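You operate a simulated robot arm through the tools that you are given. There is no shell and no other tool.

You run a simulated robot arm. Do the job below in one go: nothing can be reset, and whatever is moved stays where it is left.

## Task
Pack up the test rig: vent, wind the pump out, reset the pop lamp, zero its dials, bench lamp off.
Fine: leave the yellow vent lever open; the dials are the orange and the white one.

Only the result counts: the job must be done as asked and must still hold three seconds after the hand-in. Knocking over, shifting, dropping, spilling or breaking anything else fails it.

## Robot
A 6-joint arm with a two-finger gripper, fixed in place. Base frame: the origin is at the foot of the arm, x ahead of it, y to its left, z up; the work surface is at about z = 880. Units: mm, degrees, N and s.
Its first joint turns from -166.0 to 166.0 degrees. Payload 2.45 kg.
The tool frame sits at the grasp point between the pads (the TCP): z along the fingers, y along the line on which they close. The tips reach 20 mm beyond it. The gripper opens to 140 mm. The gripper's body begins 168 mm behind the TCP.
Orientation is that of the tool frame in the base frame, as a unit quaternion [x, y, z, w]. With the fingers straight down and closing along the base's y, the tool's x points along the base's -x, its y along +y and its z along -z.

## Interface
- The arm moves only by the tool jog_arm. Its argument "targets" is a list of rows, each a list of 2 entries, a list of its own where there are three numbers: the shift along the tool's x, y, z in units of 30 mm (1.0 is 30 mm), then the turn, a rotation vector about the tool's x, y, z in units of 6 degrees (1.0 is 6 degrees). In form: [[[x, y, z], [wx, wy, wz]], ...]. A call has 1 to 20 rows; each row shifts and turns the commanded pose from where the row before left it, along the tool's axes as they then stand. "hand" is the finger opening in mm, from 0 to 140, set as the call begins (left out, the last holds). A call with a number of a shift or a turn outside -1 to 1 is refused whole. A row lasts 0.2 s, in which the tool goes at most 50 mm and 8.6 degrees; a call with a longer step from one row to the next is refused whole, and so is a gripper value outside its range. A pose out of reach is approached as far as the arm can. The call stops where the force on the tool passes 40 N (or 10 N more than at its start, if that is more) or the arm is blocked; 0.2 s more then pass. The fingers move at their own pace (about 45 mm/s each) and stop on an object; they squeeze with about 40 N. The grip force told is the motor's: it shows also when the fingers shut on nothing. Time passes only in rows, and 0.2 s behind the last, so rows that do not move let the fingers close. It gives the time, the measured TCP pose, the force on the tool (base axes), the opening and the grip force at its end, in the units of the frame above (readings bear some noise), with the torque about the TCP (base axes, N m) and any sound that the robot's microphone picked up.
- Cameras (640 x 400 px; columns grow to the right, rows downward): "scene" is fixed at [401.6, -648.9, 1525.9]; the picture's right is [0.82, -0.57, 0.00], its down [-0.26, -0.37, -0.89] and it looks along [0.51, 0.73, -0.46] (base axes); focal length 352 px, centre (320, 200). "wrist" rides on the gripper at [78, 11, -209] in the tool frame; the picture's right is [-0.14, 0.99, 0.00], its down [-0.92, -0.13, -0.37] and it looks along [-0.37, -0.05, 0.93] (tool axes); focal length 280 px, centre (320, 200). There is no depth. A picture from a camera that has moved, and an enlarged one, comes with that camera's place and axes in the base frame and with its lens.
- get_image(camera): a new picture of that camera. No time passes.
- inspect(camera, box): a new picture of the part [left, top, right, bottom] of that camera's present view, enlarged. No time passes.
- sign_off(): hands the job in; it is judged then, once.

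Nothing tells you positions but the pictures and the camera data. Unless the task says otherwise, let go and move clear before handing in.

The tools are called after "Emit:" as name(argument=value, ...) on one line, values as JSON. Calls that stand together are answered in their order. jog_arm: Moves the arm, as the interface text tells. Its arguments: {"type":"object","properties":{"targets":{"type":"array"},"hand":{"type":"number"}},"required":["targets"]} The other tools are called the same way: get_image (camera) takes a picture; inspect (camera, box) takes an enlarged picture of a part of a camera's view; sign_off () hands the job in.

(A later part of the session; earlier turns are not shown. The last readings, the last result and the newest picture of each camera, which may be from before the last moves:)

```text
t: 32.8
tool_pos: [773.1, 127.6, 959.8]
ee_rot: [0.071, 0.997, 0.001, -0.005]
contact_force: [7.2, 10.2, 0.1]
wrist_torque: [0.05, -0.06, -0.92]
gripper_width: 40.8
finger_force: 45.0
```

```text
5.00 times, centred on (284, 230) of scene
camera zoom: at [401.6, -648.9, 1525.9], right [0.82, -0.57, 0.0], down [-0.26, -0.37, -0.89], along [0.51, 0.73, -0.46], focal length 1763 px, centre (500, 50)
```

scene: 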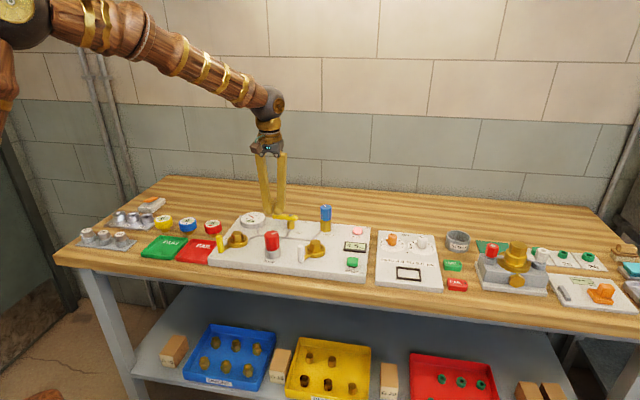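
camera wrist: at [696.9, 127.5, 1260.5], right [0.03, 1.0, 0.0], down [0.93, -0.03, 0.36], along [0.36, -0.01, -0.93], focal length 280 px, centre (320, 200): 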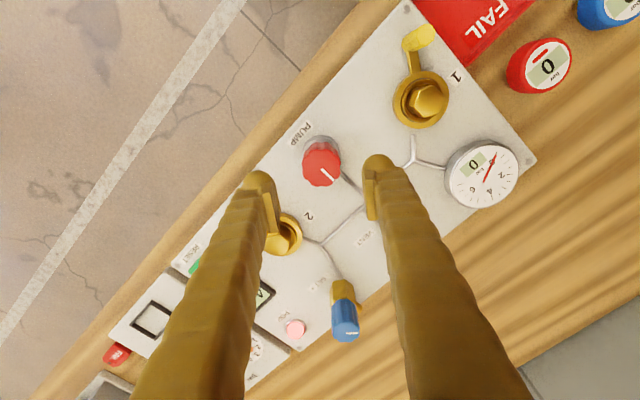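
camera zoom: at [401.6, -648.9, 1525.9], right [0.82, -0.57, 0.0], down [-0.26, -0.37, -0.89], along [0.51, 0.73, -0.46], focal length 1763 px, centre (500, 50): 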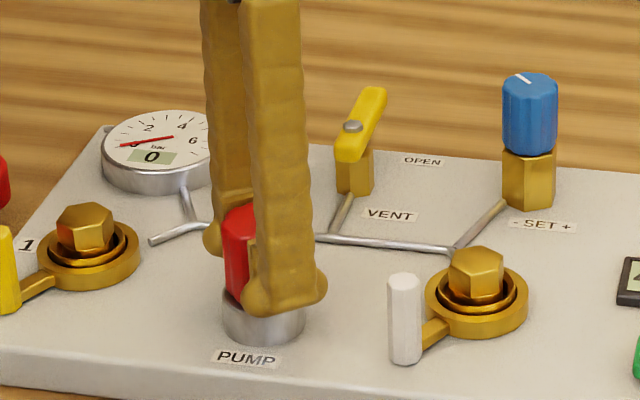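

The grip slips against a steady 0.9 N·m, which fits a hard stop. I'm releasing, rising and checking the mark.

Emit:
jog_arm(hand=70, targets=[[[0, 0, 0], [0, 0, 0]], [[0, 0, 0], [0, 0, 0]], [[0, 0, -1], [0, 0, 0]], [[0, 0, -1], [0, 0, 0]], [[0, 0, -1], [0, 0, 0]], [[0, 0, 0], [0, 0, 0]]])

Emit:
inspect(camera="wrist", box=[256, 120, 384, 200])

Emit:
inspect(camera="scene", box=[240, 210, 304, 250])

```text
t: 34.2
tool_pos: [771.9, 126.7, 1050.0]
ee_rot: [0.071, 0.997, 0.0, -0.003]
contact_force: [-0.6, -0.6, -0.8]
wrist_torque: [0.01, -0.01, 0.03]
gripper_width: 70.1
finger_force: 0.1
```

```text
5.00 times, centred on (320, 160) of wrist
camera zoom: at [698.5, 148.0, 1259.6], right [0.28, 0.96, 0.0], down [0.9, -0.26, 0.36], along [0.35, -0.1, -0.93], focal length 1402 px, centre (320, 400)
```

zoom: 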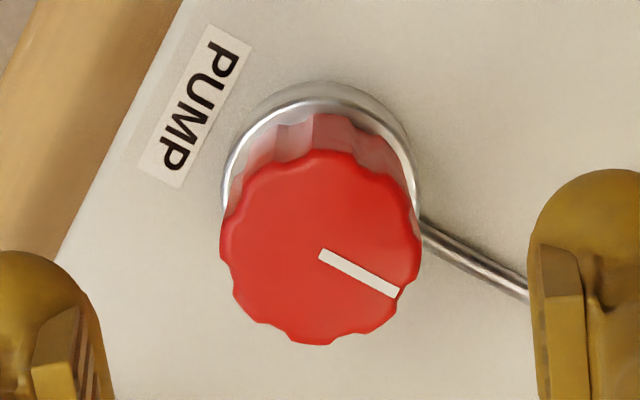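

```text
10.00 times, centred on (272, 230) of scene
camera zoom: at [401.6, -648.9, 1525.9], right [0.82, -0.57, 0.0], down [-0.26, -0.37, -0.89], along [0.51, 0.73, -0.46], focal length 3525 px, centre (800, -100)
```

zoom: 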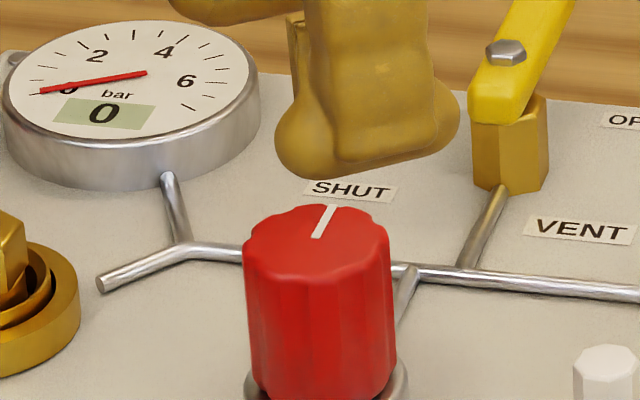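

The mark hasn't moved, so the pump is fully out at its stop. Next is RESET at about (931, -48): I'm closing the fingers, re-aligning the yaw and moving over the green button.

Emit:
jog_arm(hand=0, targets=[[[0, 0, -0.3], [0, 0, -0.983]], [[0, 0, 0], [0, 0, -0.983]], [[0, 0, 0], [0, 0, -0.983]], [[0, 0, 0], [0, 0, -0.983]], [[0, 0, 0], [0, 0, -0.983]], [[0, 0, 0], [0, 0, -0.983]], [[0, 0, 0], [0, 0, -0.983]], [[0, 0, 0], [0, 0, -0.983]], [[0, 0, 0], [0, 0, -0.983]], [[0.045, -0.98, 0], [0, 0, 0]], [[0.045, -0.98, 0], [0, 0, 0]], [[0.045, -0.98, 0], [0, 0, 0]], [[0.045, -0.98, 0], [0, 0, 0]], [[0.045, -0.98, 0], [0, 0, 0]], [[0.045, -0.98, 0], [0, 0, 0]], [[0.045, -0.98, 0], [0, 0, 0]], [[0.045, -0.98, 0], [0, 0, 0]], [[0, 0, 0], [0, 0, 0]]])

Emit:
get_image(camera="wrist")

Emit:
get_image(camera="scene")

```text
t: 38.0
tool_pos: [930.4, -48.1, 1057.4]
ee_rot: [-0.382, 0.924, 0.002, -0.003]
contact_force: [0.4, 0.7, 0.5]
wrist_torque: [0.04, 0.0, -0.04]
gripper_width: 0.0
finger_force: 29.2
```

```text
taken
camera wrist: at [869.6, -96.8, 1267.1], right [-0.6, 0.8, 0.01], down [0.75, 0.56, 0.36], along [0.29, 0.22, -0.93], focal length 280 px, centre (320, 200)
```

wrist: 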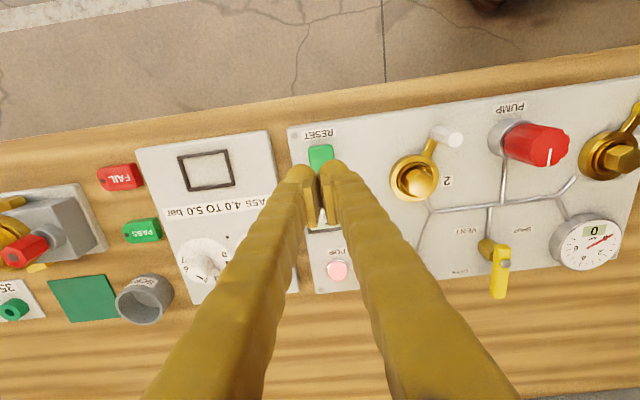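

```text
taken
```

scene: 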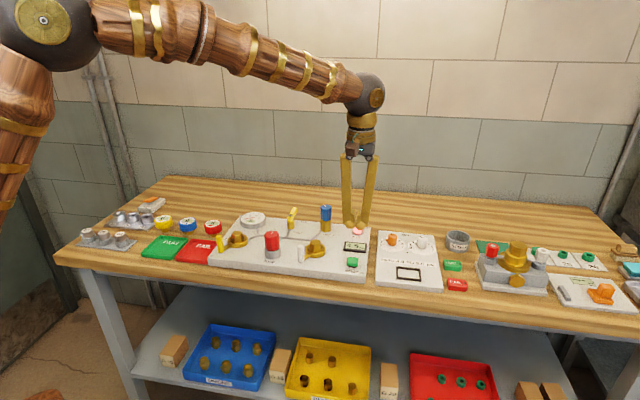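

The tool is directly above the green RESET button. I'm descending and then pressing in small steps.

Emit:
jog_arm(hand=0, targets=[[[0, 0, 0.9], [0, 0, 0]], [[0, 0, 0.9], [0, 0, 0]], [[0, 0, 0.9], [0, 0, 0]], [[0, 0, 0.75], [0, 0, 0]], [[0, 0, 0.1], [0, 0, 0]], [[0, 0, 0.1], [0, 0, 0]], [[0, 0, 0.07], [0, 0, 0]], [[0, 0, 0.07], [0, 0, 0]], [[0, 0, 0.07], [0, 0, 0]], [[0, 0, 0.07], [0, 0, 0]], [[0, 0, 0.07], [0, 0, 0]], [[0, 0, 0], [0, 0, 0]]])

Emit:
inspect(camera="scene", box=[310, 215, 400, 271])

```text
t: 40.6
tool_pos: [932.1, -49.0, 941.6]
ee_rot: [-0.38, 0.925, 0.002, -0.001]
contact_force: [-4.0, -9.4, 35.4]
wrist_torque: [-0.27, -0.02, -0.04]
gripper_width: 6.2
finger_force: 29.4
heard: click
```

```text
7.11 times, centred on (355, 243) of scene
camera zoom: at [401.6, -648.9, 1525.9], right [0.82, -0.57, 0.0], down [-0.26, -0.37, -0.89], along [0.51, 0.73, -0.46], focal length 2507 px, centre (71, -106)
```

zoom: 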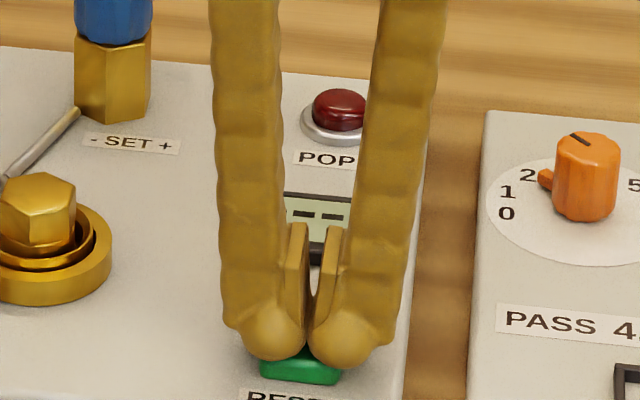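

The button clicked, the POP lamp is dark and the display shows dashes. The dials are about 1.11 m and 1.18 m out, so I'll lean the tool outward; first I'm rising, yawing to about -36° and tilting about 42°.

Emit:
jog_arm(hand=0, targets=[[[0, 0, -0.5], [0, 0, 0]], [[0, 0, -1], [0, 0, 0]], [[0, 0, -1], [0, 0, 0]], [[0, 0, -1], [0, 0, 0]], [[0, 0, -0.8], [0, 0, 0]], [[0, 0, 0], [0, 0, 1]], [[0, 0, 0], [0, 0, 1]], [[0, 0, 0], [0, 0, 1]], [[0, 0, 0], [0, 0, 1]], [[0, 0, 0], [0, 0, 1]], [[0, 0, 0], [0, 0, 1]], [[0, 0, 0], [0, 0, 1]], [[0, 0, 0], [0, 0, 1]], [[0, 0, 0], [0, 0, 1]], [[0, 0, 0], [0, 0, 1]], [[0, 0, 0], [0, 0, 1]], [[0, 0, 0], [0, 0, 1]], [[0, 0, 0], [0, 0, 1]], [[0, 0, 0], [0, 0, 0.5]]])

Emit:
jog_arm(hand=60, targets=[[[0, 0, 0], [0, -1, 0]], [[0, 0, 0], [0, -1, 0]], [[0, 0, 0], [0, -1, 0]], [[0, 0, 0], [0, -1, 0]], [[0, 0, 0], [0, -1, 0]], [[0, 0, 0], [0, -1, 0]], [[0, 0, 0], [0, -1, 0]], [[0, 0, 0], [0, 0, 0]]])

Emit:
get_image(camera="wrist")

Emit:
get_image(camera="scene")

```text
t: 44.6
tool_pos: [931.5, -47.8, 1067.7]
ee_rot: [0.31, 0.951, 0.001, -0.003]
contact_force: [0.2, 1.1, -0.5]
wrist_torque: [-0.03, 0.03, 0.03]
gripper_width: 0.1
finger_force: 29.9
```

```text
t: 46.4
tool_pos: [931.2, -48.3, 1067.9]
ee_rot: [0.289, 0.889, -0.112, 0.338]
contact_force: [-0.5, 0.1, -0.2]
wrist_torque: [-0.01, 0.03, 0.0]
gripper_width: 59.9
finger_force: 0.0
```

```text
taken
camera wrist: at [779.5, 77.5, 1171.3], right [0.67, 0.74, 0.09], down [0.28, -0.36, 0.89], along [0.69, -0.57, -0.45], focal length 280 px, centre (320, 200)
```

wrist: 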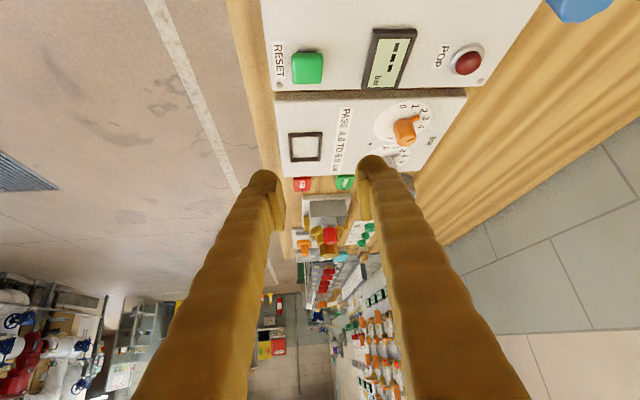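

```text
taken
```

scene: 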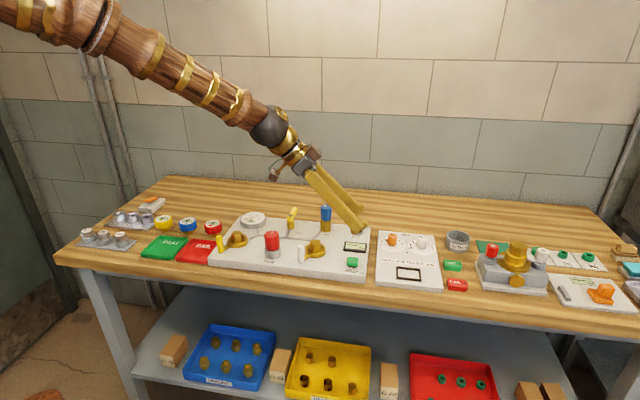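

The tilted pose works and the wrist camera sees both dials. I'm zooming in on the dials before moving out over the orange one.

Emit:
inspect(camera="wrist", box=[360, 95, 456, 175])

Emit:
jog_arm(hand=60, targets=[[[-0.285, 0.665, 0.765], [0, 0, 0]], [[-0.285, 0.665, 0.765], [0, 0, 0]], [[-0.285, 0.665, 0.765], [0, 0, 0]], [[-0.285, 0.665, 0.765], [0, 0, 0]], [[-0.285, 0.665, 0.765], [0, 0, 0]], [[-0.285, 0.665, 0.765], [0, 0, 0]], [[0, 0, 0], [0, 0, 0]]])

Emit:
get_image(camera="wrist")

Emit:
inspect(camera="scene", box=[340, 190, 468, 270])

```text
5.00 times, centred on (408, 135) of wrist
camera zoom: at [779.5, 77.5, 1171.3], right [0.67, 0.74, 0.09], down [0.28, -0.36, 0.89], along [0.69, -0.57, -0.45], focal length 1402 px, centre (-120, 525)
```

zoom: 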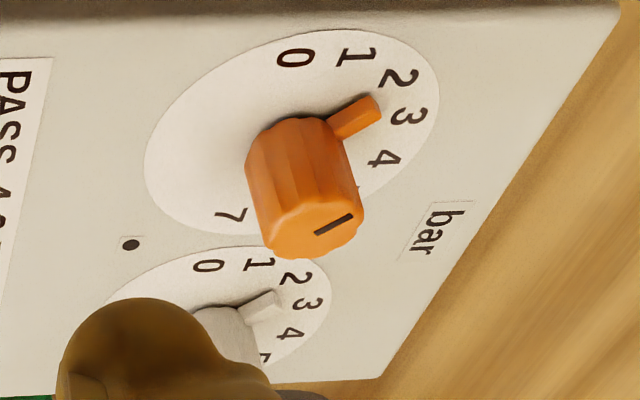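

```text
t: 48.0
tool_pos: [1108.0, -29.9, 998.2]
ee_rot: [0.289, 0.889, -0.112, 0.336]
contact_force: [1.3, 0.6, -0.2]
wrist_torque: [0.01, -0.03, 0.0]
gripper_width: 60.0
finger_force: 0.1
```

```text
taken
camera wrist: at [954.8, 96.2, 1102.2], right [0.67, 0.74, 0.09], down [0.28, -0.36, 0.89], along [0.69, -0.57, -0.45], focal length 280 px, centre (320, 200)
```

wrist: 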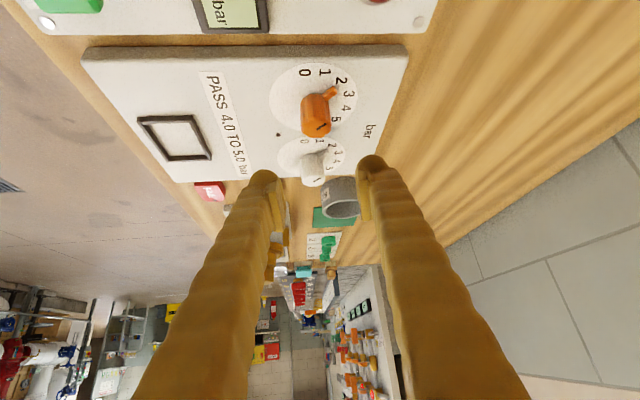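

```text
5.00 times, centred on (404, 230) of scene
camera zoom: at [401.6, -648.9, 1525.9], right [0.82, -0.57, 0.0], down [-0.26, -0.37, -0.89], along [0.51, 0.73, -0.46], focal length 1763 px, centre (-100, 50)
```

zoom: 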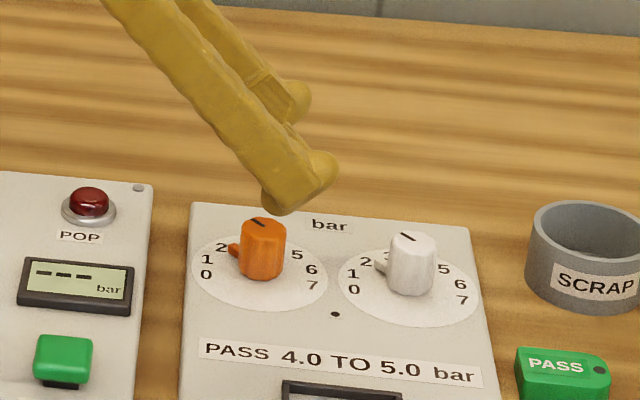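

The tool is now above the orange dial with reach to spare. I'm zooming in to align on the knob axis before gripping.

Emit:
inspect(camera="wrist", box=[256, 60, 384, 140])

Emit:
inspect(camera="wrist", box=[256, 120, 384, 200])

Emit:
inspect(camera="scene", box=[372, 226, 436, 266])

```text
5.00 times, centred on (320, 100) of wrist
camera zoom: at [954.8, 96.2, 1102.2], right [0.67, 0.74, 0.09], down [0.28, -0.36, 0.89], along [0.69, -0.57, -0.45], focal length 1402 px, centre (320, 700)
```

zoom: 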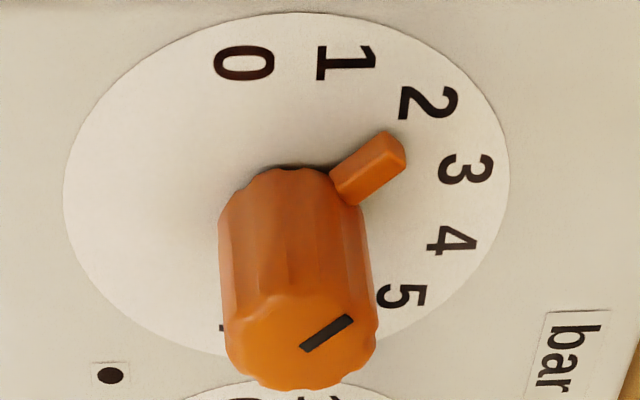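

```text
5.00 times, centred on (320, 160) of wrist
camera zoom: at [954.8, 96.2, 1102.2], right [0.67, 0.74, 0.09], down [0.28, -0.36, 0.89], along [0.69, -0.57, -0.45], focal length 1402 px, centre (320, 400)
```

zoom: 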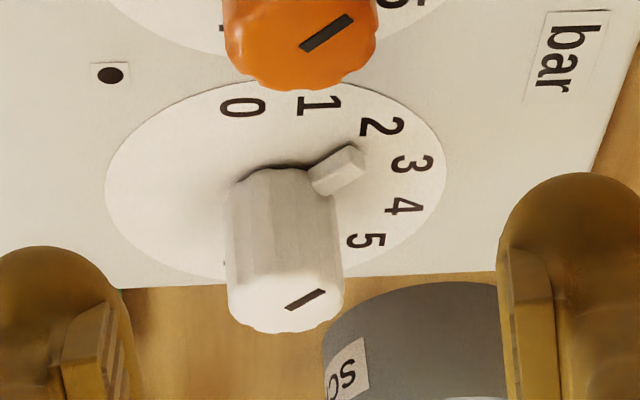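

```text
10.00 times, centred on (404, 246) of scene
camera zoom: at [401.6, -648.9, 1525.9], right [0.82, -0.57, 0.0], down [-0.26, -0.37, -0.89], along [0.51, 0.73, -0.46], focal length 3525 px, centre (-520, -260)
```

zoom: 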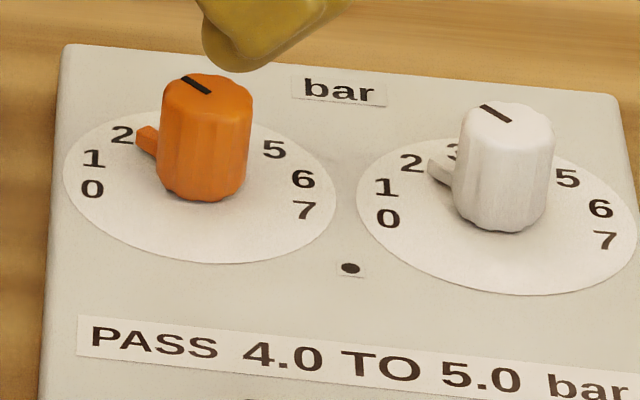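

The orange knob's axis is at about (1106.5, -27.5), its top is at z≈934, and it is about 27 mm wide; the tab sits low, near 2.5. I'm descending so the pads straddle the upper knob.

Emit:
jog_arm(hand=60, targets=[[[0.468, 0.012, 0.476], [0, 0, 0]], [[0.468, 0.012, 0.476], [0, 0, 0]], [[0.468, 0.012, 0.476], [0, 0, 0]], [[0, 0, 0], [0, 0, 0]]])

Emit:
inspect(camera="wrist", box=[240, 60, 400, 160])

Emit:
inspect(camera="scene", box=[350, 210, 446, 270])

```text
t: 49.0
tool_pos: [1105.2, -24.1, 939.0]
ee_rot: [0.29, 0.889, -0.111, 0.336]
contact_force: [0.3, -0.2, 0.3]
wrist_torque: [0.04, -0.01, -0.02]
gripper_width: 60.1
finger_force: 0.0
```

```text
4.00 times, centred on (320, 110) of wrist
camera zoom: at [953.2, 100.4, 1043.2], right [0.67, 0.74, 0.09], down [0.28, -0.36, 0.89], along [0.69, -0.57, -0.45], focal length 1122 px, centre (320, 560)
```

zoom: 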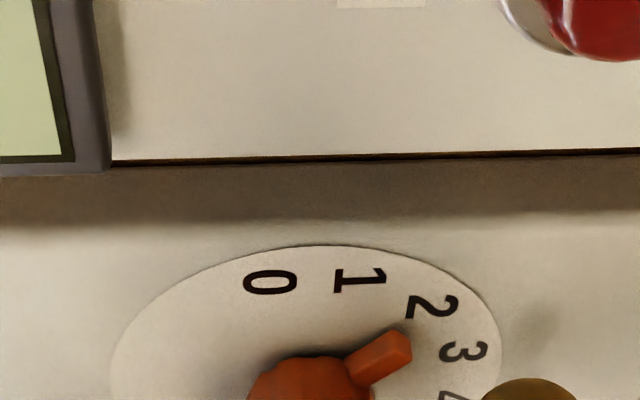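

```text
6.67 times, centred on (398, 240) of scene
camera zoom: at [401.6, -648.9, 1525.9], right [0.82, -0.57, 0.0], down [-0.26, -0.37, -0.89], along [0.51, 0.73, -0.46], focal length 2350 px, centre (-200, -67)
```

zoom: 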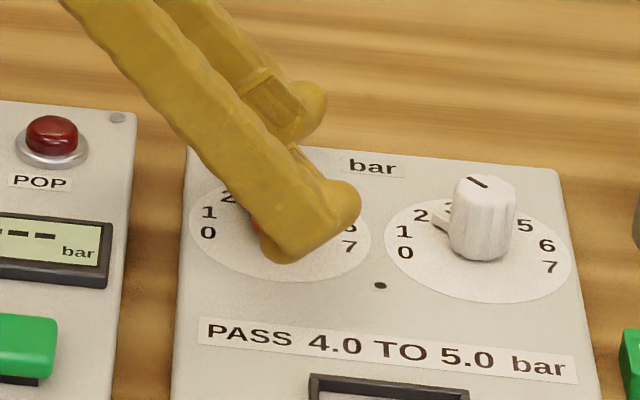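

Emit:
inspect(camera="wrist", box=[220, 100, 420, 225])

```text
3.20 times, centred on (320, 162) of wrist
camera zoom: at [953.2, 100.4, 1043.2], right [0.67, 0.74, 0.09], down [0.28, -0.36, 0.89], along [0.69, -0.57, -0.45], focal length 897 px, centre (320, 320)
```

zoom: 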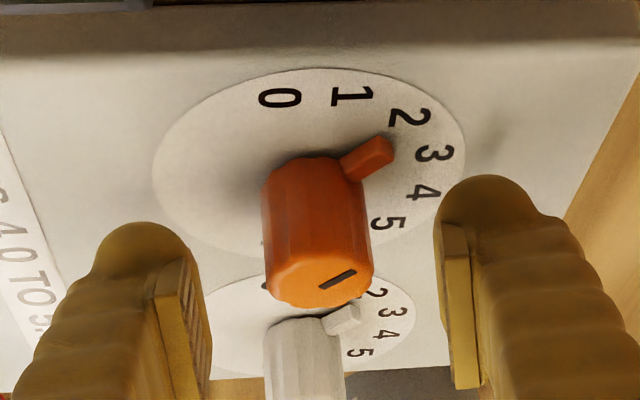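

The knob sits centrally between the pads, so after a 3 mm outward nudge I'm closing on it.

Emit:
jog_arm(hand=0, targets=[[[-0.07, 0.01, 0.065], [0, 0, 0]], [[0, 0, 0], [0, 0, 0]], [[0, 0, 0], [0, 0, 0]], [[0, 0, 0], [0, 0, 0]], [[0, 0, 0], [0, 0, 0]]])

Emit:
inspect(camera="wrist", box=[220, 100, 420, 225])

```text
t: 50.2
tool_pos: [1107.7, -26.7, 939.6]
ee_rot: [0.289, 0.889, -0.112, 0.337]
contact_force: [4.5, 1.0, 1.0]
wrist_torque: [0.05, -0.06, -0.01]
gripper_width: 26.0
finger_force: 45.1
```

```text
3.20 times, centred on (320, 162) of wrist
camera zoom: at [955.9, 99.2, 1042.9], right [0.67, 0.74, 0.09], down [0.28, -0.36, 0.89], along [0.69, -0.57, -0.45], focal length 897 px, centre (320, 320)
```

zoom: 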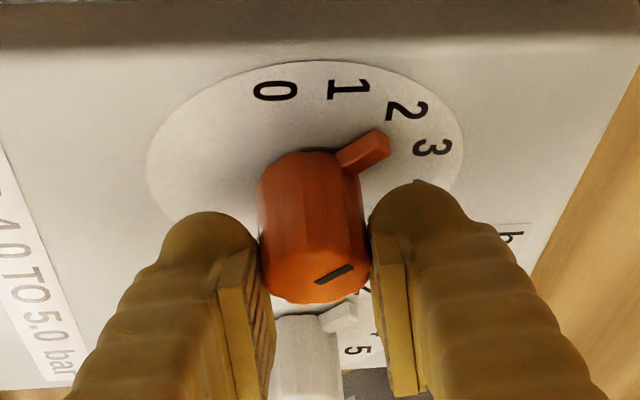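

The grip is centred with very little side force. I'm swinging the tool counter-clockwise about the vertical knob axis, 30° first.

Emit:
jog_arm(hand=0, targets=[[[0, 0, 0], [-0.502, 0, -0.557]], [[0, 0, 0], [-0.502, 0, -0.557]], [[0, 0, 0], [-0.502, 0, -0.557]], [[0, 0, 0], [-0.502, 0, -0.557]], [[0, 0, 0], [-0.502, 0, -0.557]], [[0, 0, 0], [-0.502, 0, -0.557]], [[0, 0, 0], [-0.502, 0, -0.557]]])

Emit:
inspect(camera="wrist", box=[220, 100, 420, 225])

Emit:
inspect(camera="scene", box=[350, 210, 446, 270])

```text
t: 51.8
tool_pos: [1108.6, -25.2, 939.1]
ee_rot: [0.044, 0.933, -0.015, 0.356]
contact_force: [0.9, 2.7, -0.9]
wrist_torque: [0.03, -0.17, 0.0]
gripper_width: 26.3
finger_force: 45.2
stopped in row 7: the force on the tool passed its limit at 41 N (the readings are from after the stop); the commanded pose is now the measured one
```

```text
3.20 times, centred on (320, 162) of wrist
camera zoom: at [913.4, 3.2, 1042.7], right [0.19, 0.98, 0.1], down [0.43, -0.17, 0.89], along [0.88, -0.13, -0.45], focal length 897 px, centre (320, 320)
```

zoom: 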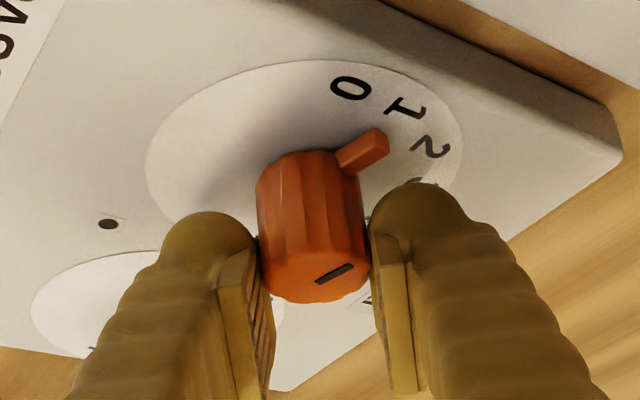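

```text
6.67 times, centred on (398, 240) of scene
camera zoom: at [401.6, -648.9, 1525.9], right [0.82, -0.57, 0.0], down [-0.26, -0.37, -0.89], along [0.51, 0.73, -0.46], focal length 2350 px, centre (-200, -67)
```

zoom: 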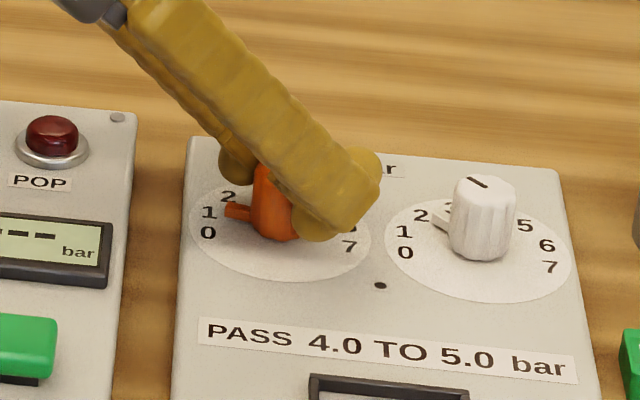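

The orange dial turned with the grip, from about 2.5 to about 1.5, without slipping. I'm continuing in gentler steps.

Emit:
jog_arm(hand=0, targets=[[[0, 0, 0], [-0.335, 0, -0.371]], [[0, 0, 0], [-0.335, 0, -0.371]], [[0, 0, 0], [-0.335, 0, -0.371]], [[0, 0, 0], [-0.335, 0, -0.371]], [[0, 0, 0], [-0.335, 0, -0.371]], [[0, 0, 0], [-0.335, 0, -0.371]], [[0, 0, 0], [-0.335, 0, -0.371]], [[0, 0, 0], [-0.335, 0, -0.371]], [[0, 0, 0], [-0.335, 0, -0.371]], [[0, 0, 0], [-0.335, 0, -0.371]]])

Emit:
inspect(camera="wrist", box=[220, 100, 420, 225])

Emit:
inspect(camera="scene", box=[350, 210, 446, 270])

```text
t: 54.0
tool_pos: [1108.2, -25.1, 940.1]
ee_rot: [-0.199, 0.912, 0.08, 0.349]
contact_force: [-0.8, 30.2, 17.2]
wrist_torque: [0.57, 0.02, -0.53]
gripper_width: 26.1
finger_force: 44.6
```

```text
3.20 times, centred on (320, 162) of wrist
camera zoom: at [925.5, -98.1, 1042.3], right [-0.32, 0.94, 0.1], down [0.45, 0.06, 0.89], along [0.83, 0.33, -0.45], focal length 897 px, centre (320, 320)
```

zoom: 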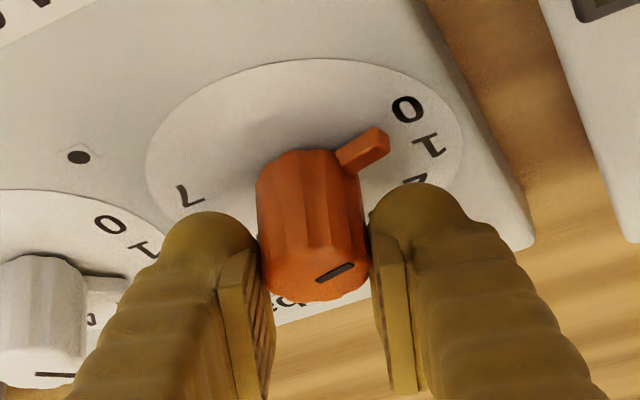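

```text
6.67 times, centred on (398, 240) of scene
camera zoom: at [401.6, -648.9, 1525.9], right [0.82, -0.57, 0.0], down [-0.26, -0.37, -0.89], along [0.51, 0.73, -0.46], focal length 2350 px, centre (-200, -67)
```

zoom: 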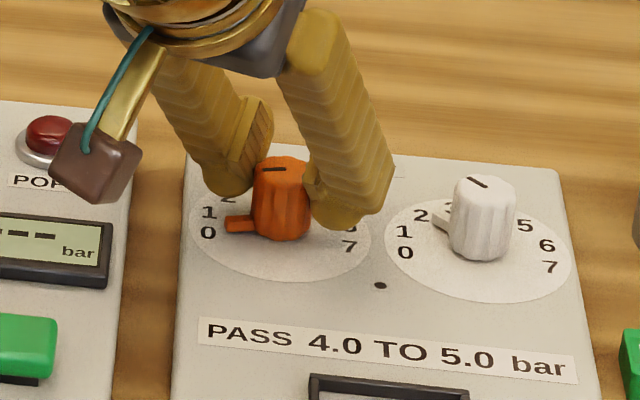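

The orange tab is just short of 0. I'm relieving a little side load and going on a few more degrees.

Emit:
jog_arm(hand=0, targets=[[[0, 0.035, 0], [0, 0, 0]], [[0, 0, 0], [-0.279, 0, -0.31]], [[0, 0, 0], [-0.279, 0, -0.31]], [[0, 0, 0], [-0.279, 0, -0.31]], [[0, 0, 0], [-0.279, 0, -0.31]], [[0, 0, 0], [0, 0, 0]]])

Emit:
inspect(camera="wrist", box=[220, 100, 420, 225])

Emit:
inspect(camera="scene", box=[370, 220, 434, 260])

```text
t: 55.4
tool_pos: [1108.5, -23.8, 939.2]
ee_rot: [-0.278, 0.891, 0.109, 0.341]
contact_force: [-3.5, 7.6, 6.3]
wrist_torque: [0.09, 0.0, -0.45]
gripper_width: 25.9
finger_force: 44.9
```

```text
3.20 times, centred on (320, 162) of wrist
camera zoom: at [939.9, -128.7, 1041.8], right [-0.48, 0.87, 0.1], down [0.44, 0.14, 0.89], along [0.76, 0.47, -0.45], focal length 897 px, centre (320, 320)
```

zoom: 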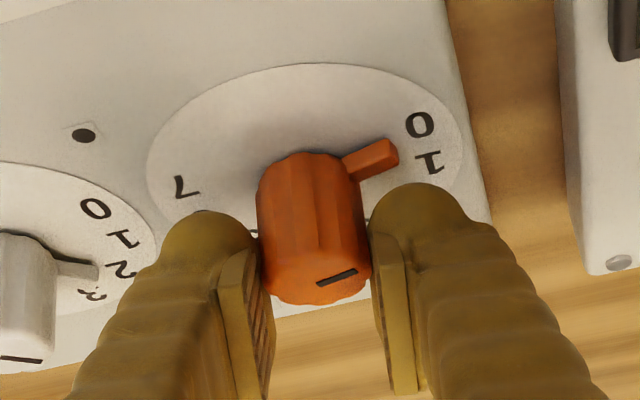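

```text
10.00 times, centred on (402, 240) of scene
camera zoom: at [401.6, -648.9, 1525.9], right [0.82, -0.57, 0.0], down [-0.26, -0.37, -0.89], along [0.51, 0.73, -0.46], focal length 3525 px, centre (-500, -200)
```

zoom: 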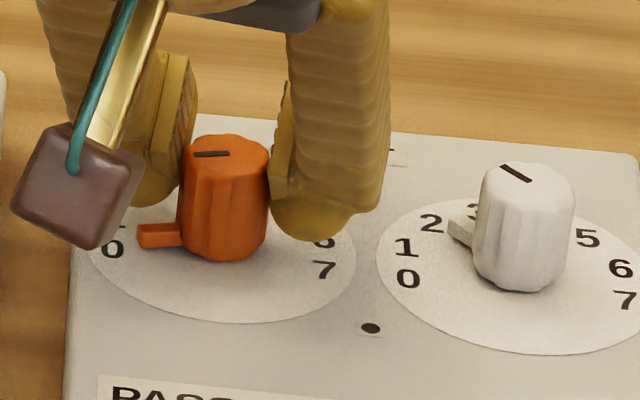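

The tab now lines up with 0 and the grip slipped slightly under torque, which suggests a stop. I'm adding a few degrees to make sure it is fully home.

Emit:
jog_arm(hand=0, targets=[[[0, 0, 0], [-0.223, 0, -0.248]], [[0, 0, 0], [-0.223, 0, -0.248]], [[0, 0, 0], [-0.223, 0, -0.248]], [[0, 0, 0], [-0.223, 0, -0.248]], [[0, 0, 0], [0, 0, 0]]])

Emit:
inspect(camera="wrist", box=[220, 100, 420, 225])

Emit:
inspect(camera="scene", box=[370, 220, 434, 260])

```text
t: 56.6
tool_pos: [1107.9, -23.9, 938.2]
ee_rot: [-0.34, 0.87, 0.133, 0.332]
contact_force: [-7.7, 6.5, 3.2]
wrist_torque: [0.06, 0.12, -0.32]
gripper_width: 26.0
finger_force: 45.3
```

```text
3.20 times, centred on (320, 162) of wrist
camera zoom: at [956.3, -151.0, 1041.6], right [-0.6, 0.8, 0.1], down [0.41, 0.2, 0.89], along [0.69, 0.57, -0.45], focal length 897 px, centre (320, 320)
```

zoom: 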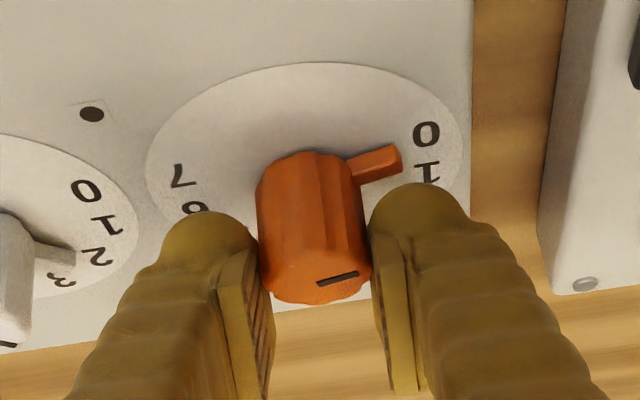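

```text
10.00 times, centred on (402, 240) of scene
camera zoom: at [401.6, -648.9, 1525.9], right [0.82, -0.57, 0.0], down [-0.26, -0.37, -0.89], along [0.51, 0.73, -0.46], focal length 3525 px, centre (-500, -200)
```

zoom: 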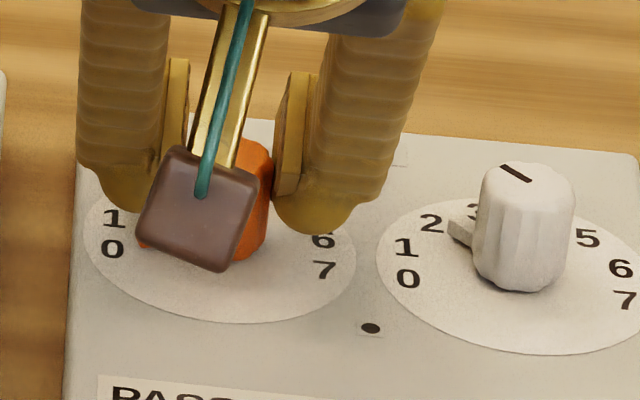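

The dial stayed put while the grip slipped, so orange is against its 0 stop. I'm releasing, rising straight up and verifying.

Emit:
jog_arm(hand=60, targets=[[[0, 0, 0], [0, 0, 0]], [[0, 0, 0], [0, 0, 0]], [[-0.446, 0, -0.495], [0, 0, 0]], [[-0.446, 0, -0.495], [0, 0, 0]], [[-0.446, 0, -0.495], [0, 0, 0]], [[-0.446, 0, -0.495], [0, 0, 0]], [[0, 0, 0], [0, 0, 0]]])

Emit:
inspect(camera="wrist", box=[220, 40, 420, 165])

Emit:
inspect(camera="scene", box=[370, 220, 434, 260])

```text
t: 58.2
tool_pos: [1107.4, -23.7, 1020.6]
ee_rot: [-0.34, 0.869, 0.134, 0.333]
contact_force: [0.3, -0.5, 0.9]
wrist_torque: [-0.01, -0.01, 0.0]
gripper_width: 60.3
finger_force: 0.1
```

```text
3.20 times, centred on (320, 102) of wrist
camera zoom: at [956.0, -150.3, 1122.7], right [-0.6, 0.8, 0.1], down [0.41, 0.2, 0.89], along [0.69, 0.57, -0.45], focal length 897 px, centre (320, 512)
```

zoom: 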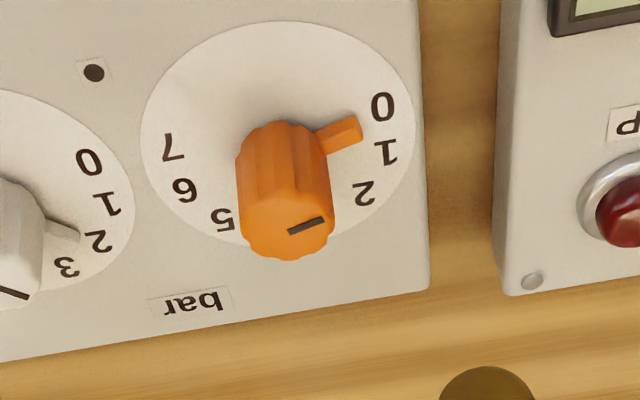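

```text
10.00 times, centred on (402, 240) of scene
camera zoom: at [401.6, -648.9, 1525.9], right [0.82, -0.57, 0.0], down [-0.26, -0.37, -0.89], along [0.51, 0.73, -0.46], focal length 3525 px, centre (-500, -200)
```

zoom: 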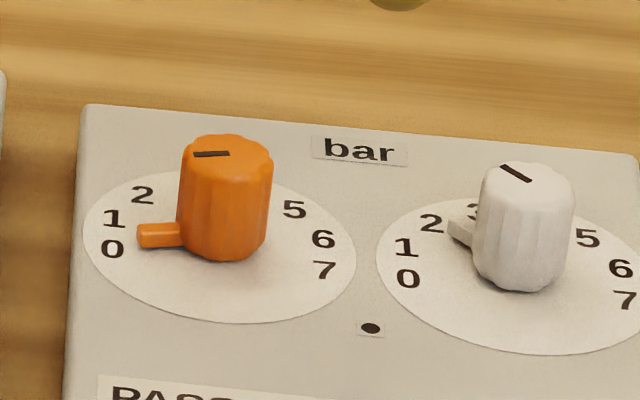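

Orange reads 0. Next is the white dial, whose axis I put at about (1171.5, -89.5), so I'm moving across at height to test whether the arm reaches it at this swing angle.

Emit:
jog_arm(hand=60, targets=[[[-0.014, -0.765, 0.012], [0, 0, 0]], [[-0.014, -0.765, 0.012], [0, 0, 0]], [[-0.014, -0.765, 0.012], [0, 0, 0]], [[-0.014, -0.765, 0.012], [0, 0, 0]], [[0, 0, 0], [0, 0, 0]]])

Emit:
get_image(camera="wrist")

Emit:
get_image(camera="scene")

```text
t: 59.4
tool_pos: [1172.9, -90.9, 1019.4]
ee_rot: [-0.341, 0.869, 0.133, 0.332]
contact_force: [0.7, -0.6, -0.6]
wrist_torque: [-0.02, -0.02, -0.03]
gripper_width: 60.2
finger_force: 0.0
```

```text
taken
camera wrist: at [1021.5, -217.0, 1121.7], right [-0.6, 0.8, 0.1], down [0.41, 0.2, 0.89], along [0.69, 0.57, -0.45], focal length 280 px, centre (320, 200)
```

wrist: 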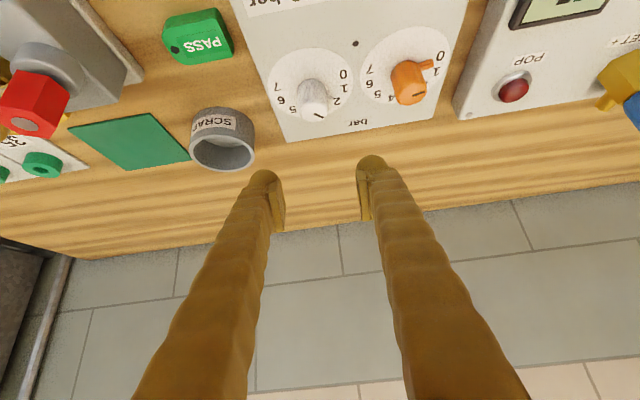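

```text
taken
```

scene: 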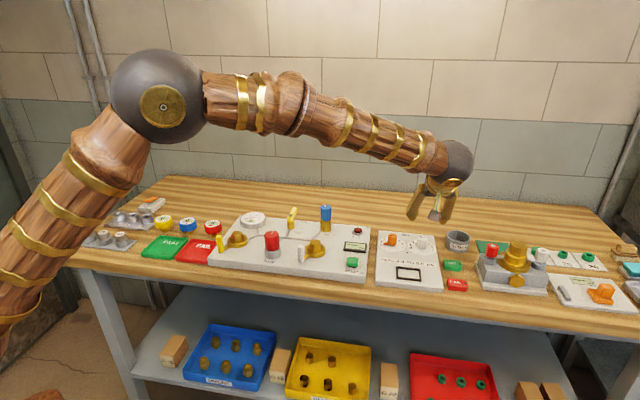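

The white dial is within reach even at the far end of the swing. I'm swinging back clockwise to the start angle while still above it.

Emit:
jog_arm(hand=60, targets=[[[0, 0, 0], [0.669, 0, 0.743]], [[0, 0, 0], [0.669, 0, 0.743]], [[0, 0, 0], [0.669, 0, 0.743]], [[0, 0, 0], [0.669, 0, 0.743]], [[0, 0, 0], [0.669, 0, 0.743]], [[0, 0, 0], [0.669, 0, 0.743]], [[0, 0, 0], [0.669, 0, 0.743]], [[0, 0, 0], [0.669, 0, 0.743]], [[0, 0, 0], [0.669, 0, 0.743]], [[0, 0, 0], [0.669, 0, 0.743]], [[0, 0, 0], [0.669, 0, 0.743]], [[0, 0, 0], [0.669, 0, 0.743]], [[0, 0, 0], [0.669, 0, 0.743]], [[0, 0, 0], [0, 0, 0]]])

Emit:
get_image(camera="wrist")

Emit:
inspect(camera="wrist", box=[256, 60, 384, 140])

```text
t: 62.4
tool_pos: [1172.5, -89.5, 1019.3]
ee_rot: [0.283, 0.891, -0.107, 0.339]
contact_force: [0.3, -0.3, 0.4]
wrist_torque: [0.01, 0.03, 0.03]
gripper_width: 60.2
finger_force: 0.0
```

```text
taken
camera wrist: at [1017.9, 32.6, 1122.3], right [0.66, 0.75, 0.09], down [0.29, -0.36, 0.89], along [0.7, -0.55, -0.45], focal length 280 px, centre (320, 200)
```

wrist: 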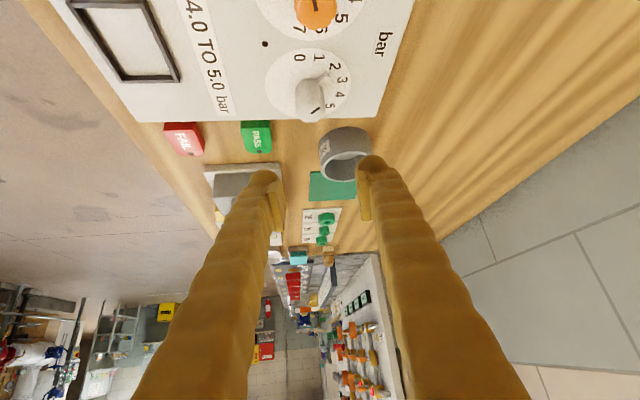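

```text
5.00 times, centred on (320, 100) of wrist
camera zoom: at [1017.9, 32.6, 1122.3], right [0.66, 0.75, 0.09], down [0.29, -0.36, 0.89], along [0.7, -0.55, -0.45], focal length 1402 px, centre (320, 700)
```

zoom: 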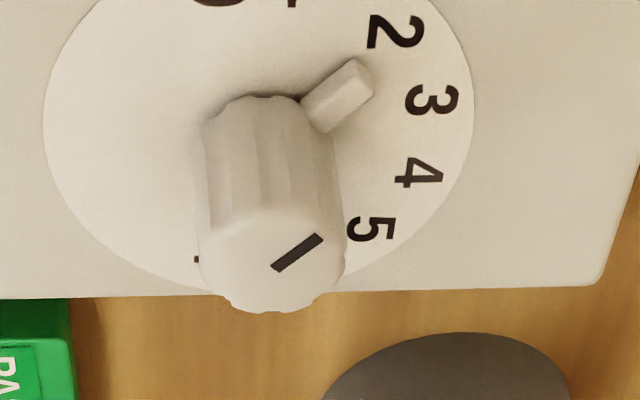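

The white knob's axis is at about (1171.6, -89.8), right under the TCP. I'm descending to straddle it.

Emit:
jog_arm(hand=60, targets=[[[0.446, 0, 0.495], [0, 0, 0]], [[0.446, 0, 0.495], [0, 0, 0]], [[0.446, 0, 0.495], [0, 0, 0]], [[0.446, 0, 0.495], [0, 0, 0]], [[0, 0, 0], [0, 0, 0]]])

Emit:
inspect(camera="wrist", box=[220, 100, 420, 225])

Emit:
inspect(camera="scene", box=[370, 210, 466, 270])

```text
t: 63.6
tool_pos: [1170.2, -87.8, 937.7]
ee_rot: [0.282, 0.891, -0.106, 0.339]
contact_force: [-0.4, 0.2, -0.2]
wrist_torque: [0.01, -0.02, -0.02]
gripper_width: 60.2
finger_force: 0.0
```

```text
3.20 times, centred on (320, 162) of wrist
camera zoom: at [1016.3, 33.6, 1041.8], right [0.65, 0.75, 0.09], down [0.29, -0.36, 0.89], along [0.7, -0.55, -0.45], focal length 897 px, centre (320, 320)
```

zoom: 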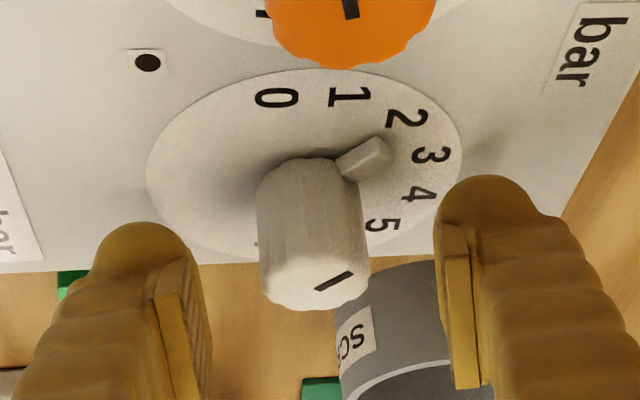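

```text
6.67 times, centred on (418, 240) of scene
camera zoom: at [401.6, -648.9, 1525.9], right [0.82, -0.57, 0.0], down [-0.26, -0.37, -0.89], along [0.51, 0.73, -0.46], focal length 2350 px, centre (-333, -67)
```

zoom: 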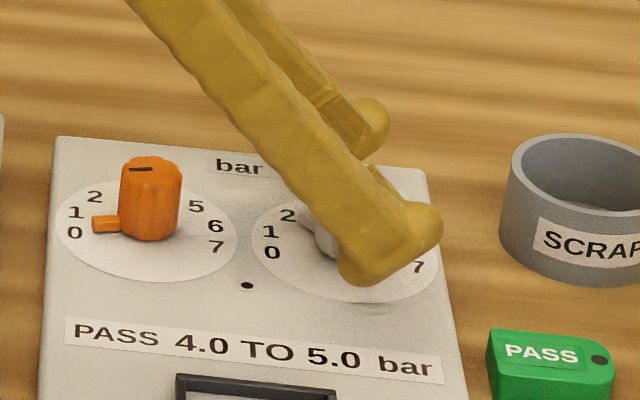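

The alignment nearly matches what worked for orange. I'm making the same small nudge and closing.

Emit:
jog_arm(hand=0, targets=[[[-0.06, -0.03, 0.055], [0, 0, 0]], [[0, 0, 0], [0, 0, 0]], [[0, 0, 0], [0, 0, 0]], [[0, 0, 0], [0, 0, 0]], [[0, 0, 0], [0, 0, 0]]])

Emit:
inspect(camera="wrist", box=[220, 100, 420, 225])

```text
t: 64.8
tool_pos: [1172.4, -91.1, 937.1]
ee_rot: [0.283, 0.891, -0.106, 0.338]
contact_force: [8.9, 11.7, -3.5]
wrist_torque: [0.2, -0.14, -0.07]
gripper_width: 25.3
finger_force: 44.6
```

```text
3.20 times, centred on (320, 162) of wrist
camera zoom: at [1018.4, 31.4, 1042.3], right [0.65, 0.75, 0.09], down [0.29, -0.36, 0.89], along [0.7, -0.55, -0.45], focal length 897 px, centre (320, 320)
```

zoom: 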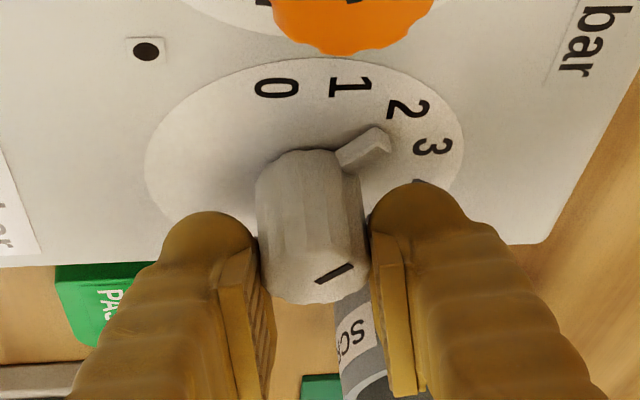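

The grip is good, so I'm relieving the slight side load and swinging counter-clockwise in gentle steps.

Emit:
jog_arm(hand=0, targets=[[[0, 0.02, 0], [0, 0, 0]], [[0, 0, 0], [-0.446, 0, -0.495]], [[0, 0, 0], [-0.446, 0, -0.495]], [[0, 0, 0], [-0.446, 0, -0.495]], [[0, 0, 0], [-0.446, 0, -0.495]], [[0, 0, 0], [-0.446, 0, -0.495]], [[0, 0, 0], [-0.446, 0, -0.495]], [[0, 0, 0], [-0.446, 0, -0.495]], [[0, 0, 0], [0, 0, 0]]])

Emit:
inspect(camera="wrist", box=[220, 100, 420, 225])

```text
t: 66.6
tool_pos: [1175.6, -88.1, 939.0]
ee_rot: [0.068, 0.932, -0.021, 0.356]
contact_force: [5.1, 2.8, 0.3]
wrist_torque: [0.04, -0.13, 0.03]
gripper_width: 25.5
finger_force: 45.1
stopped in row 8: the force on the tool passed its limit at 42 N (the readings are from after the stop); the commanded pose is now the measured one
```

```text
3.20 times, centred on (320, 162) of wrist
camera zoom: at [980.6, -51.4, 1042.3], right [0.24, 0.97, 0.1], down [0.42, -0.2, 0.89], along [0.88, -0.17, -0.45], focal length 897 px, centre (320, 320)
```

zoom: 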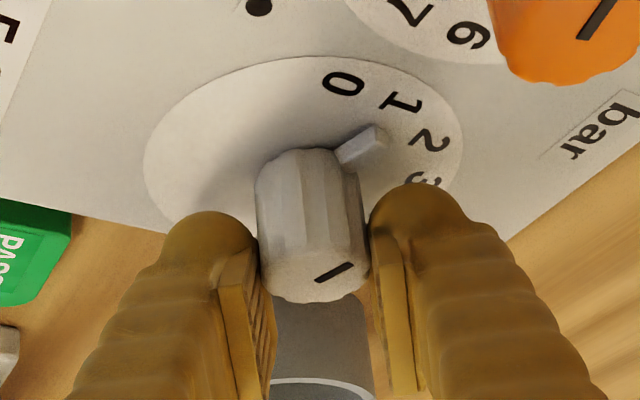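

White has turned with the grip to about 1.5. I'm continuing.

Emit:
jog_arm(hand=0, targets=[[[0, 0, 0], [-0.335, 0, -0.371]], [[0, 0, 0], [-0.335, 0, -0.371]], [[0, 0, 0], [-0.335, 0, -0.371]], [[0, 0, 0], [-0.335, 0, -0.371]], [[0, 0, 0], [-0.335, 0, -0.371]], [[0, 0, 0], [-0.335, 0, -0.371]], [[0, 0, 0], [-0.335, 0, -0.371]], [[0, 0, 0], [-0.335, 0, -0.371]], [[0, 0, 0], [-0.335, 0, -0.371]], [[0, 0, 0], [0, 0, 0]]])

Emit:
inspect(camera="wrist", box=[220, 100, 420, 225])

```text
t: 67.9
tool_pos: [1172.8, -87.5, 938.5]
ee_rot: [-0.054, 0.933, 0.025, 0.356]
contact_force: [8.2, 0.0, -4.9]
wrist_torque: [0.03, -0.08, 0.0]
gripper_width: 25.6
finger_force: 45.2
stopped in row 6: the force on the tool passed its limit at 42 N (the readings are from after the stop); the commanded pose is now the measured one
```

```text
3.20 times, centred on (320, 162) of wrist
camera zoom: at [977.3, -102.0, 1042.2], right [-0.02, 0.99, 0.1], down [0.45, -0.08, 0.89], along [0.89, 0.06, -0.45], focal length 897 px, centre (320, 320)
```

zoom: 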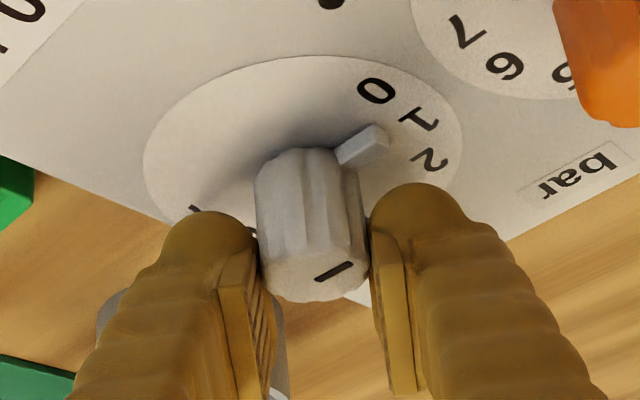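

White is now at about 1 and still turning with the grip. I'm continuing in short strokes.

Emit:
jog_arm(hand=0, targets=[[[0, 0, 0], [-0.279, 0, -0.31]], [[0, 0, 0], [-0.279, 0, -0.31]], [[0, 0, 0], [-0.279, 0, -0.31]], [[0, 0, 0], [-0.279, 0, -0.31]], [[0, 0, 0], [-0.279, 0, -0.31]], [[0, 0, 0], [0, 0, 0]]])

Emit:
jog_arm(hand=0, targets=[[[0, 0, 0], [-0.279, 0, -0.31]], [[0, 0, 0], [-0.279, 0, -0.31]], [[0, 0, 0], [-0.279, 0, -0.31]], [[0, 0, 0], [0, 0, 0]]])

Emit:
inspect(camera="wrist", box=[220, 100, 420, 225])

Emit:
inspect(camera="scene", box=[370, 210, 466, 270])

```text
t: 69.3
tool_pos: [1174.6, -87.4, 940.3]
ee_rot: [-0.156, 0.921, 0.064, 0.352]
contact_force: [11.2, 23.0, -1.6]
wrist_torque: [0.27, -0.21, -0.07]
gripper_width: 25.3
finger_force: 44.8
```

```text
t: 70.1
tool_pos: [1173.9, -86.2, 938.8]
ee_rot: [-0.213, 0.909, 0.087, 0.348]
contact_force: [6.9, 5.1, -2.4]
wrist_torque: [0.11, -0.15, -0.41]
gripper_width: 25.3
finger_force: 44.6
stopped in row 4: the force on the tool passed its limit at 41 N (the readings are from after the stop); the commanded pose is now the measured one
```

```text
3.20 times, centred on (320, 162) of wrist
camera zoom: at [993.4, -166.8, 1041.7], right [-0.35, 0.93, 0.1], down [0.45, 0.07, 0.89], along [0.82, 0.36, -0.45], focal length 897 px, centre (320, 320)
```

zoom: 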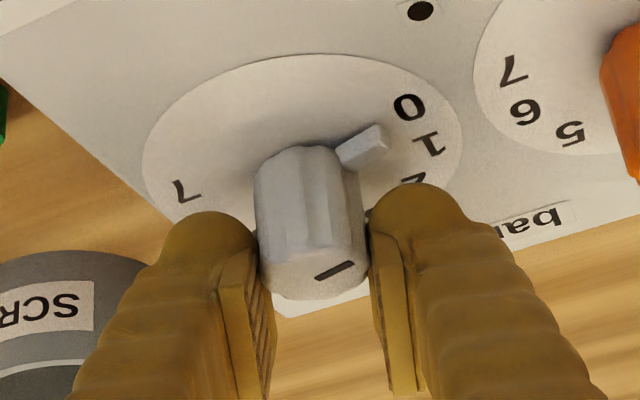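

```text
6.67 times, centred on (418, 240) of scene
camera zoom: at [401.6, -648.9, 1525.9], right [0.82, -0.57, 0.0], down [-0.26, -0.37, -0.89], along [0.51, 0.73, -0.46], focal length 2350 px, centre (-333, -67)
```

zoom: 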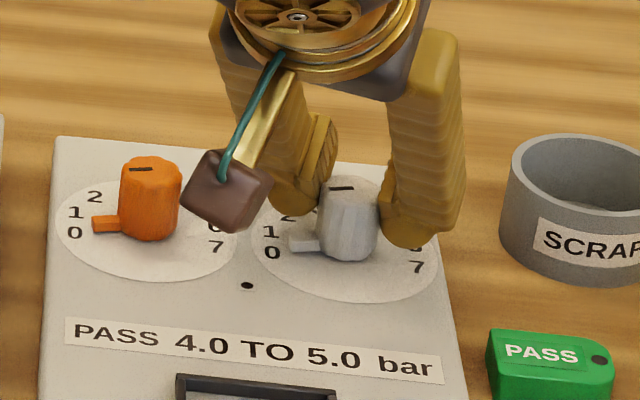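

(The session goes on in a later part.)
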